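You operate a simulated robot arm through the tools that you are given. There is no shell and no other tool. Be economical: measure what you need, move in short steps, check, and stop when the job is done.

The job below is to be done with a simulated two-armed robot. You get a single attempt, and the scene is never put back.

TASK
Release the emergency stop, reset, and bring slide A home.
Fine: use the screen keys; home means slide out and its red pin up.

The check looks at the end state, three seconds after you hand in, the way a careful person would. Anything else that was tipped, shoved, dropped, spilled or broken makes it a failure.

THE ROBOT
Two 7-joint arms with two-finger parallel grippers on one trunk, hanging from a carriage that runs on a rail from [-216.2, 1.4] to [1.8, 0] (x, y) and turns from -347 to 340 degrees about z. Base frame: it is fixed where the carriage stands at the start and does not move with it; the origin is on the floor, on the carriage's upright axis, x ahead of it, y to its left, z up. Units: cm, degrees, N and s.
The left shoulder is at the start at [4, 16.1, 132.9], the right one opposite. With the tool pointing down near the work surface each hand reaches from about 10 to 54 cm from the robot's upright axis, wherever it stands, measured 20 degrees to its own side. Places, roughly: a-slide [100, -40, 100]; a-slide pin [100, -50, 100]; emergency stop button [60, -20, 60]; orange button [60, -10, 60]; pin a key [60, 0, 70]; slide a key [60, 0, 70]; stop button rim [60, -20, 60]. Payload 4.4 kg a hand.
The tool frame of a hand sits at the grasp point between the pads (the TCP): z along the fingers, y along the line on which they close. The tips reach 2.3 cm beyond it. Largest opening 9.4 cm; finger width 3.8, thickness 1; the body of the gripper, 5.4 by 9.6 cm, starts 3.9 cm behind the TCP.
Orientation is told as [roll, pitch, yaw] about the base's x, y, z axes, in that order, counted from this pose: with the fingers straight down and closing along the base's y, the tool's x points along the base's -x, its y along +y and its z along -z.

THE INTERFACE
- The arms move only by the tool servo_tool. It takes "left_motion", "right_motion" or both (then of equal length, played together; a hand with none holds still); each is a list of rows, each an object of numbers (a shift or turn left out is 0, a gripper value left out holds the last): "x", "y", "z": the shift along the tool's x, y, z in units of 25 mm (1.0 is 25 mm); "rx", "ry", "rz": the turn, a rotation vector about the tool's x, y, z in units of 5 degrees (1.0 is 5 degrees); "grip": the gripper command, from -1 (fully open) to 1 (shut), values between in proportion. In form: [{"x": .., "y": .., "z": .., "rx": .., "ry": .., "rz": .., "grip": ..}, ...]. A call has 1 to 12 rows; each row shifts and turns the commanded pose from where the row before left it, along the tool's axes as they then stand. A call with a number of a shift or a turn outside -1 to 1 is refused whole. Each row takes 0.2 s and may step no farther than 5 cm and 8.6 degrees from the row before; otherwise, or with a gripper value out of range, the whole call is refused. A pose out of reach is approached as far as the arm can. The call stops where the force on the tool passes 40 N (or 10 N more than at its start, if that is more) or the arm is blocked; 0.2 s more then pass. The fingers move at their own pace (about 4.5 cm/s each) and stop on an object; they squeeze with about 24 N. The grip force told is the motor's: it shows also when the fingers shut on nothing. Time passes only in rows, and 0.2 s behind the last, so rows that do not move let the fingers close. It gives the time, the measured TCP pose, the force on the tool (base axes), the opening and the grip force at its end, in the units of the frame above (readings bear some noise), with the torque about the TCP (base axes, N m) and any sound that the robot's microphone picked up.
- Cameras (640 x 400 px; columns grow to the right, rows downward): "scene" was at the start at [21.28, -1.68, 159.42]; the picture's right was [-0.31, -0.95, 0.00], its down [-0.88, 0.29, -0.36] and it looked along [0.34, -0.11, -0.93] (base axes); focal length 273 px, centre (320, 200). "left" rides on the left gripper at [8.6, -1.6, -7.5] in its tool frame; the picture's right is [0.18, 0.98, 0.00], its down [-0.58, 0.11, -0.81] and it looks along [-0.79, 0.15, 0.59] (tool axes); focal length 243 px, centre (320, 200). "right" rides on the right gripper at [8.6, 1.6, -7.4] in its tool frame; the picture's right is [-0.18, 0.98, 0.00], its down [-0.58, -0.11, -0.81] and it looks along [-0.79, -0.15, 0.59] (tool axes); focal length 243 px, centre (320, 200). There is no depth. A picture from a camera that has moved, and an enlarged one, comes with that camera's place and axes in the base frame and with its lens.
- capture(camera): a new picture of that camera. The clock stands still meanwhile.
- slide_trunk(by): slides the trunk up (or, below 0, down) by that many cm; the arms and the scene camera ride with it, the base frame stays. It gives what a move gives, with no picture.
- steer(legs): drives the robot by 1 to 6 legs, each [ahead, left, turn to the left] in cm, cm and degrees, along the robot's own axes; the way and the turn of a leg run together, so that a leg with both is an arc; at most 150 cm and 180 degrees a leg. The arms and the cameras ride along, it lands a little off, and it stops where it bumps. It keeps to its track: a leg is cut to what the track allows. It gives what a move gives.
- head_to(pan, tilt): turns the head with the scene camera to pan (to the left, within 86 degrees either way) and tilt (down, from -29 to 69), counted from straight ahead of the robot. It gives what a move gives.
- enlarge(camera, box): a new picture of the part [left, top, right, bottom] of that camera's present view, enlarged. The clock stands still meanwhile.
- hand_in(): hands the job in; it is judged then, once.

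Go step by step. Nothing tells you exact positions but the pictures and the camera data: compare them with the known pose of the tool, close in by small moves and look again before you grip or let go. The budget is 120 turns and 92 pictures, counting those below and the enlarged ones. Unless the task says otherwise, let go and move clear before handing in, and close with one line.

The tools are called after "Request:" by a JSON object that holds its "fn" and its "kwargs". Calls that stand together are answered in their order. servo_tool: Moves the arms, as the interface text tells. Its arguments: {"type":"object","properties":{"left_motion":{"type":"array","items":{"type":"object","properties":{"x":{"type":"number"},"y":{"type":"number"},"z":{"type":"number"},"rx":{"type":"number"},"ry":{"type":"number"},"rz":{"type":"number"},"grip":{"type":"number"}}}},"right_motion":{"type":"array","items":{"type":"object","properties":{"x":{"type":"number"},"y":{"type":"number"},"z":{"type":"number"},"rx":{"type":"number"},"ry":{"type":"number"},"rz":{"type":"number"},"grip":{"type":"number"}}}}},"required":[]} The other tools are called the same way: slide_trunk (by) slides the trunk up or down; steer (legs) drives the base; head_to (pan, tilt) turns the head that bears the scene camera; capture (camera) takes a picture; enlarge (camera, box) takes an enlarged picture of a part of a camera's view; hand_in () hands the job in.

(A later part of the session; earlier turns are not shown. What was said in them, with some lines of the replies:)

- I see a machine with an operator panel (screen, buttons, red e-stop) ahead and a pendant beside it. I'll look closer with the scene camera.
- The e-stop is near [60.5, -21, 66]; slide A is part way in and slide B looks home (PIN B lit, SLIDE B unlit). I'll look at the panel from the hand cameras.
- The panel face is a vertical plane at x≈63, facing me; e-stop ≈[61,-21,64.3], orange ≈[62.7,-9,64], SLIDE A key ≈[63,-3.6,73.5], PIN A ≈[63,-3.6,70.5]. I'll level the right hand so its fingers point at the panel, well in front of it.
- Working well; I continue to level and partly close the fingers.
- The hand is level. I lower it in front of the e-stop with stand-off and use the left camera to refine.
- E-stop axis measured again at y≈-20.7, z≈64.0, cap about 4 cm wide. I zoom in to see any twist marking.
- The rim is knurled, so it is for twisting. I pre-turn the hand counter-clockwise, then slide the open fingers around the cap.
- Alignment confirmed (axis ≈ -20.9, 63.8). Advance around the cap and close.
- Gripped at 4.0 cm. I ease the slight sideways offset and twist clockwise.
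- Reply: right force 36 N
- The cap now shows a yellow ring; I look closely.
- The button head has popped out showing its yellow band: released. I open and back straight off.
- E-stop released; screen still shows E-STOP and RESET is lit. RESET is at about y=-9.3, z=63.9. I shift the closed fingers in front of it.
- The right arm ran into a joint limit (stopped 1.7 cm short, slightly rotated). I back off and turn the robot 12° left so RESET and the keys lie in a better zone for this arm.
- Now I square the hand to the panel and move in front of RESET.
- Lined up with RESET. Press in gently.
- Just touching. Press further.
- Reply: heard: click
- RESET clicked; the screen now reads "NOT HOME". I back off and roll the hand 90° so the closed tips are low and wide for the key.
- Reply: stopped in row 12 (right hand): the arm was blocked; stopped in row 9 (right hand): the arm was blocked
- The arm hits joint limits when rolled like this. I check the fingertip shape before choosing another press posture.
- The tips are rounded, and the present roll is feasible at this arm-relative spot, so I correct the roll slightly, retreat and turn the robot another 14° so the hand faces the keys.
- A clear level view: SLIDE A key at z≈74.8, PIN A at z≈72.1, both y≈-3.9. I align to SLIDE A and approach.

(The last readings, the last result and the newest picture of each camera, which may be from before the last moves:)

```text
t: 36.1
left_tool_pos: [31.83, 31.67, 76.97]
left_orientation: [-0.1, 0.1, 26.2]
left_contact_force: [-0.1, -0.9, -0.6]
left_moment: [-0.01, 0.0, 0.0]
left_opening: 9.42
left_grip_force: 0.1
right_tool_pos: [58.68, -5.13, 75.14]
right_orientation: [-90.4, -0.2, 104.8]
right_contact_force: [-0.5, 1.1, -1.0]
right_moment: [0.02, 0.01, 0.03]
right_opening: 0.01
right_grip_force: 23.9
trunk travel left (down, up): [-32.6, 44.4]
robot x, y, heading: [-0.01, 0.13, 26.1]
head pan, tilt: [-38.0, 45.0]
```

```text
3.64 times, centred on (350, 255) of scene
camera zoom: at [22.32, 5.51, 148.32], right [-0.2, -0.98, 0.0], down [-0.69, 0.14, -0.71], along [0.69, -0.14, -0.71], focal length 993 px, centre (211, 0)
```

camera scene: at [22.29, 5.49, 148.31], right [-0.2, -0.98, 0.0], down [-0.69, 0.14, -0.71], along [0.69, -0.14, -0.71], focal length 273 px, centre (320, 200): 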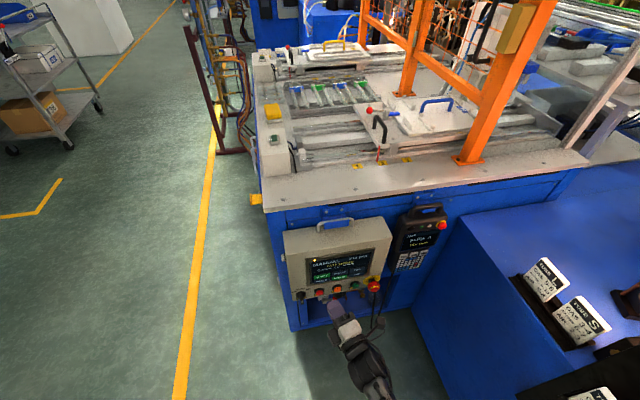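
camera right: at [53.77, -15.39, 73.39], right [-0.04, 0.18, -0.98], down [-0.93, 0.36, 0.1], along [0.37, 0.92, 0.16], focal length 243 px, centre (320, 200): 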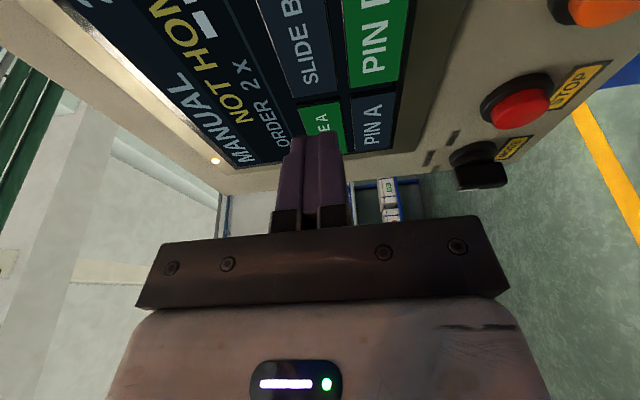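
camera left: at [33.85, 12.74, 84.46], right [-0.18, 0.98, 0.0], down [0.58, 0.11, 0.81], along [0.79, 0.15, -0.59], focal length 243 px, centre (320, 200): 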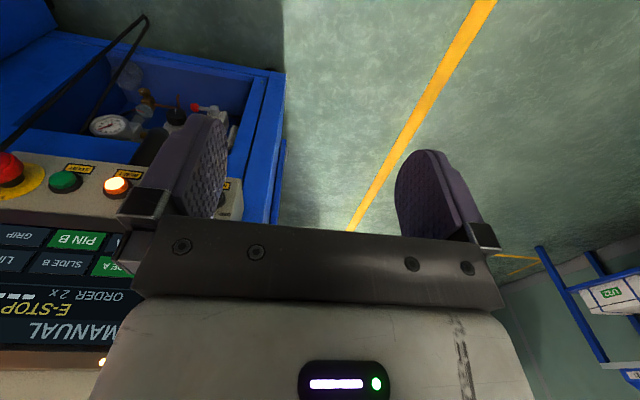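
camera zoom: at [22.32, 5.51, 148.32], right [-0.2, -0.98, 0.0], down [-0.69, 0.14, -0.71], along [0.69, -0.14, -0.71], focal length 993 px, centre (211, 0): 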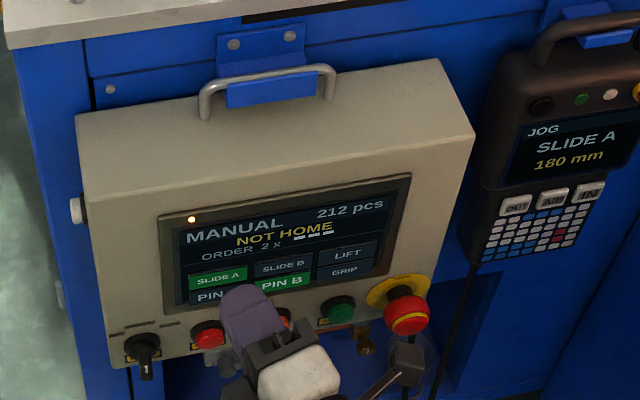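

Key spans z≈73.6–75.8; I fine-tune to 74.75 and press in small steps.

Request:
{"fn": "servo_tool", "kwargs": {"right_motion": [{"y": 0.15, "z": 0.3}, {"z": 0.2}, {"z": 0.1}, {"z": 0.08}, {"z": 0.08}]}}

Request:
{"fn": "capture", "kwargs": {"camera": "right"}}

```text
t: 37.3
left_tool_pos: [31.69, 31.62, 76.88]
left_orientation: [0.1, 0.1, 26.2]
left_contact_force: [-0.5, 1.3, 0.9]
left_moment: [-0.02, -0.01, -0.01]
left_opening: 9.43
left_grip_force: 0.0
right_tool_pos: [60.37, -4.84, 74.4]
right_orientation: [-90.3, -0.1, 104.8]
right_contact_force: [-9.3, -2.0, 3.2]
right_moment: [-0.03, -0.11, -0.19]
right_opening: 0.0
right_grip_force: 24.2
trunk travel left (down, up): [-32.6, 44.4]
robot x, y, heading: [0.09, -0.38, 26.2]
head pan, tilt: [-38.0, 45.0]
heard: click
```

```text
52 pictures are left
camera right: at [55.31, -15.02, 72.77], right [-0.04, 0.18, -0.98], down [-0.93, 0.35, 0.11], along [0.37, 0.92, 0.15], focal length 243 px, centre (320, 200)
```

right: 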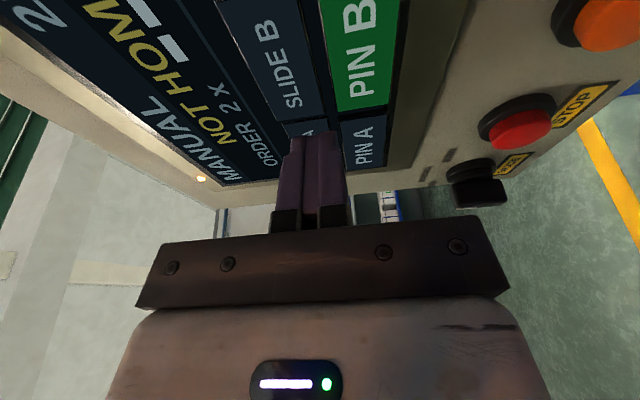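

SLIDE A clicked and went dark (commanded out). I back off and watch the slide.

Request:
{"fn": "servo_tool", "kwargs": {"right_motion": [{"z": -0.4}, {"z": -0.6}, {}, {}, {}, {}, {}, {}, {}, {}]}}

Request:
{"fn": "capture", "kwargs": {"camera": "scene"}}

Request:
{"fn": "enlarge", "kwargs": {"camera": "scene", "box": [250, 60, 570, 260]}}

```text
t: 39.5
left_tool_pos: [31.82, 31.67, 76.98]
left_orientation: [0.0, 0.0, 26.2]
left_contact_force: [0.0, 0.2, -0.2]
left_moment: [0.0, -0.02, -0.02]
left_opening: 9.37
left_grip_force: 0.0
right_tool_pos: [58.1, -5.3, 74.57]
right_orientation: [-90.3, -0.2, 104.7]
right_contact_force: [0.4, 0.6, -0.3]
right_moment: [0.02, 0.01, 0.0]
right_opening: 0.01
right_grip_force: 24.2
trunk travel left (down, up): [-32.6, 44.4]
robot x, y, heading: [-0.07, 0.09, 26.2]
head pan, tilt: [-38.0, 45.0]
```

```text
51 pictures are left
camera scene: at [22.29, 5.48, 148.31], right [-0.2, -0.98, 0.0], down [-0.69, 0.14, -0.71], along [0.69, -0.14, -0.71], focal length 273 px, centre (320, 200)
```

scene: 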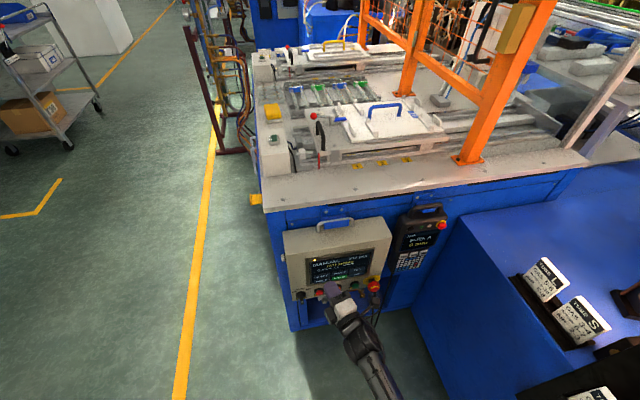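

```text
2.00 times, centred on (410, 160) of scene
camera zoom: at [22.29, 5.48, 148.31], right [-0.2, -0.98, 0.0], down [-0.69, 0.14, -0.71], along [0.69, -0.14, -0.71], focal length 546 px, centre (140, 280)
```

zoom: 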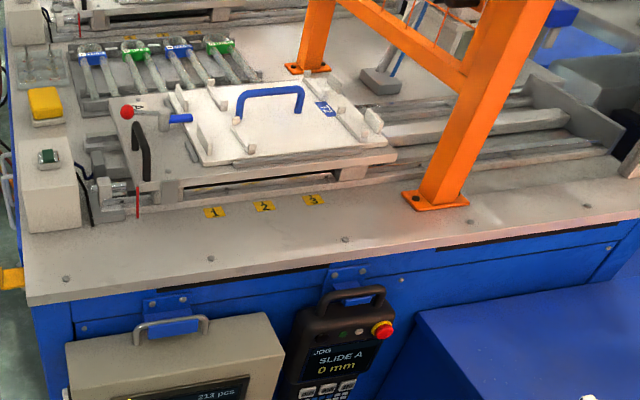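

Slide A is out (0 mm). I check the screen and pin, and move down to the PIN A key.

Request:
{"fn": "servo_tool", "kwargs": {"right_motion": [{"y": 0.5}, {"y": 0.5}]}}

Request:
{"fn": "capture", "kwargs": {"camera": "right"}}

Request:
{"fn": "enlarge", "kwargs": {"camera": "scene", "box": [270, 200, 430, 310]}}

Request:
{"fn": "enlarge", "kwargs": {"camera": "scene", "box": [250, 80, 460, 210]}}

```text
t: 40.1
left_tool_pos: [31.87, 31.71, 77.02]
left_orientation: [-0.1, 0.0, 26.2]
left_contact_force: [1.2, -0.1, -0.8]
left_moment: [-0.01, 0.03, 0.0]
left_opening: 9.41
left_grip_force: 0.1
right_tool_pos: [58.12, -5.47, 72.07]
right_orientation: [-90.5, -0.1, 104.8]
right_contact_force: [0.8, -0.5, -0.1]
right_moment: [-0.02, -0.04, -0.01]
right_opening: 0.0
right_grip_force: 23.6
trunk travel left (down, up): [-32.6, 44.4]
robot x, y, heading: [-0.04, 0.2, 26.0]
head pan, tilt: [-38.0, 45.0]
```

```text
49 pictures are left
camera right: at [53.1, -15.75, 70.4], right [-0.04, 0.18, -0.98], down [-0.93, 0.36, 0.1], along [0.37, 0.92, 0.15], focal length 243 px, centre (320, 200)
```

right: 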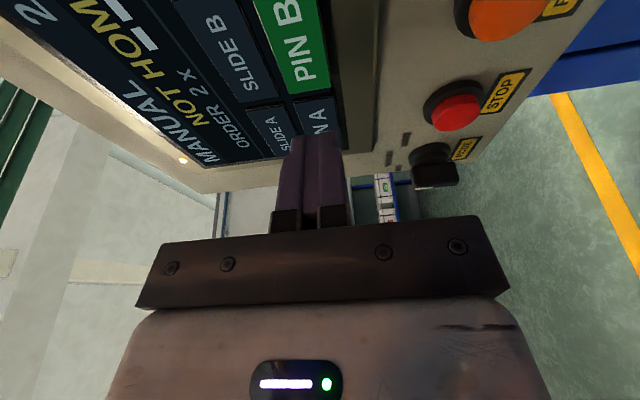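

```text
3.64 times, centred on (350, 255) of scene
camera zoom: at [22.29, 5.48, 148.31], right [-0.2, -0.98, 0.0], down [-0.69, 0.14, -0.71], along [0.69, -0.14, -0.71], focal length 993 px, centre (211, 0)
```

zoom: 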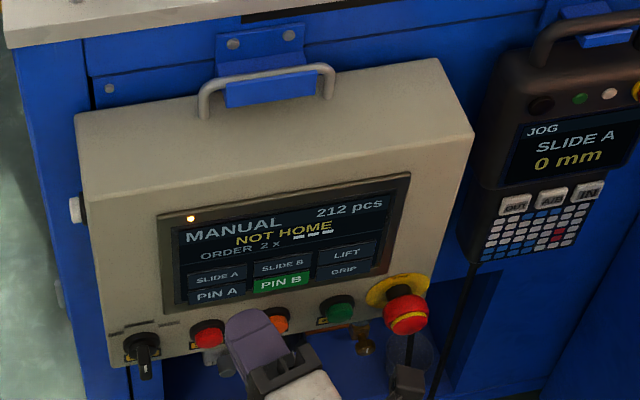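

```text
3.05 times, centred on (355, 145) of scene
camera zoom: at [22.29, 5.48, 148.31], right [-0.2, -0.98, 0.0], down [-0.69, 0.14, -0.71], along [0.69, -0.14, -0.71], focal length 832 px, centre (213, 368)
```

zoom: 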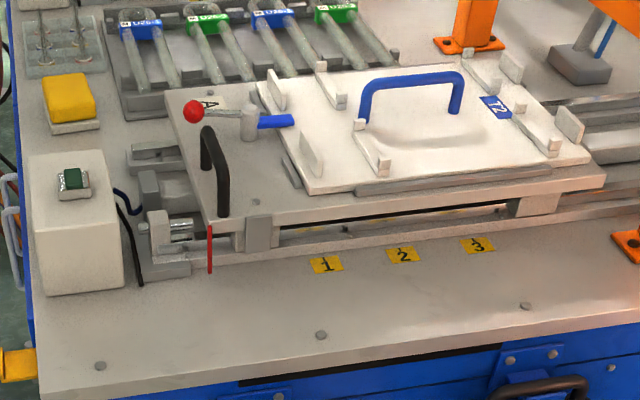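

Still NOT HOME with PIN A unlit; hand is aligned to PIN A (z≈72). Press.

Request:
{"fn": "servo_tool", "kwargs": {"right_motion": [{"z": 0.4}, {"z": 0.3}, {"z": 0.1}, {"z": 0.08}, {"z": 0.08}]}}

Request:
{"fn": "capture", "kwargs": {"camera": "right"}}

```text
t: 41.3
left_tool_pos: [31.68, 31.6, 76.97]
left_orientation: [-0.1, 0.1, 26.2]
left_contact_force: [-0.4, -0.2, 1.0]
left_moment: [0.0, 0.0, -0.01]
left_opening: 9.39
left_grip_force: 0.0
right_tool_pos: [60.3, -4.74, 72.08]
right_orientation: [-90.3, -0.1, 104.8]
right_contact_force: [-7.9, -3.4, 3.2]
right_moment: [-0.02, -0.07, -0.15]
right_opening: 0.01
right_grip_force: 23.9
trunk travel left (down, up): [-32.6, 44.4]
robot x, y, heading: [-0.38, 0.01, 26.1]
head pan, tilt: [-38.0, 45.0]
heard: click
```

```text
46 pictures are left
camera right: at [55.31, -15.12, 70.4], right [-0.04, 0.18, -0.98], down [-0.93, 0.36, 0.11], along [0.37, 0.92, 0.15], focal length 243 px, centre (320, 200)
```

right: 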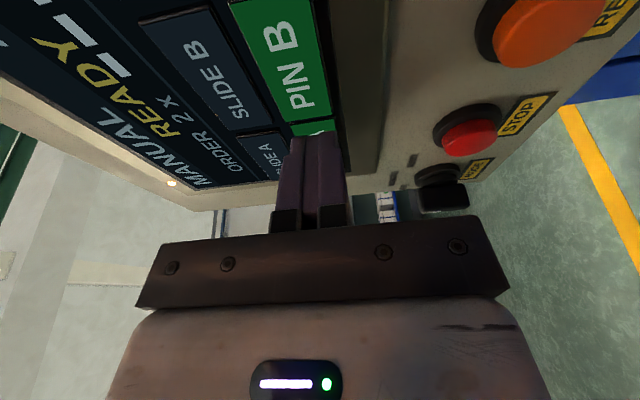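

PIN A clicked, lit green, and the screen reads READY. I back well off and verify the end state.

Request:
{"fn": "servo_tool", "kwargs": {"right_motion": [{"z": -0.4}, {"z": -0.8}, {"z": -1}, {"z": -1}, {"z": -1}, {}, {}, {}, {}, {}]}}

Request:
{"fn": "enlarge", "kwargs": {"camera": "scene", "box": [250, 80, 460, 210]}}

Request:
{"fn": "enlarge", "kwargs": {"camera": "scene", "box": [270, 200, 470, 330]}}

Request:
{"fn": "capture", "kwargs": {"camera": "scene"}}

```text
t: 43.5
left_tool_pos: [31.7, 31.8, 77.1]
left_orientation: [0.0, 0.0, 26.1]
left_contact_force: [-0.9, 0.3, -0.5]
left_moment: [0.03, -0.01, -0.04]
left_opening: 9.4
left_grip_force: 0.0
right_tool_pos: [50.53, -7.8, 72.18]
right_orientation: [-90.5, 0.4, 105.0]
right_contact_force: [-0.5, 0.7, -0.7]
right_moment: [-0.02, -0.02, 0.0]
right_opening: 0.02
right_grip_force: 23.9
trunk travel left (down, up): [-32.6, 44.4]
robot x, y, heading: [-0.13, 0.08, 26.3]
head pan, tilt: [-38.0, 45.0]
```

```text
3.05 times, centred on (355, 145) of scene
camera zoom: at [22.29, 5.48, 148.31], right [-0.2, -0.98, 0.0], down [-0.69, 0.14, -0.71], along [0.69, -0.14, -0.71], focal length 832 px, centre (213, 368)
```

zoom: 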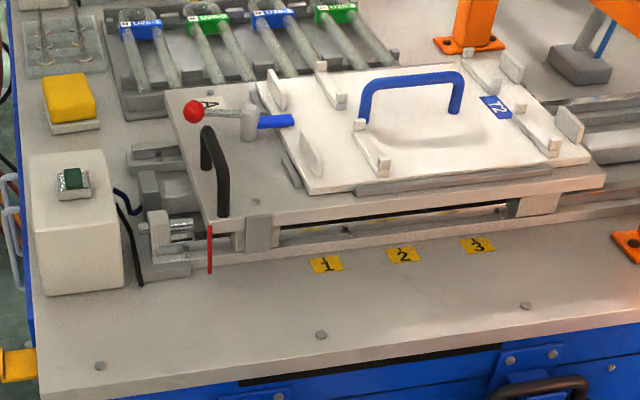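

```text
3.08 times, centred on (370, 265) of scene
camera zoom: at [22.29, 5.48, 148.31], right [-0.2, -0.98, 0.0], down [-0.69, 0.14, -0.71], along [0.69, -0.14, -0.71], focal length 840 px, centre (166, 0)
```

zoom: 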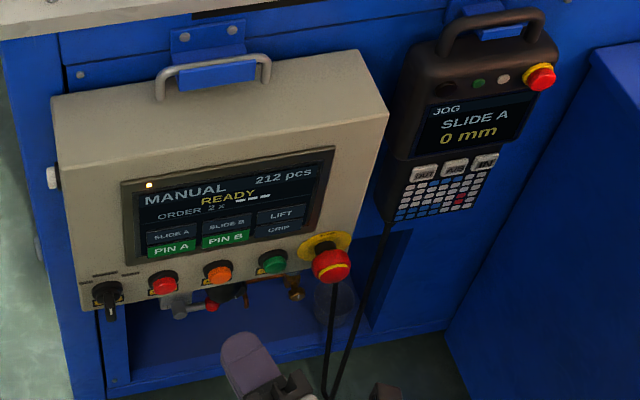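

```text
43 pictures are left
camera scene: at [22.29, 5.48, 148.31], right [-0.2, -0.98, 0.0], down [-0.69, 0.14, -0.71], along [0.69, -0.14, -0.71], focal length 273 px, centre (320, 200)
```

scene: 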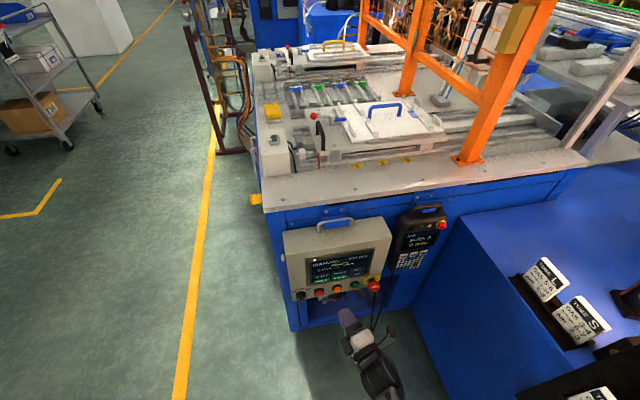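

The e-stop is released, RESET is out, slide A reads 0 mm, PIN A is lit like PIN B, and the screen shows READY. The hand is clear of the panel, so I hand in.

Request:
{"fn": "hand_in", "kwargs": {}}

```text
The job is handed in.
```

The emergency stop is released and reset, and slide A is out at 0 mm. PIN A is lit and the screen reads READY. I took "pin up" from the lit key and READY because the red pin itself wasn't clear in the pictures.
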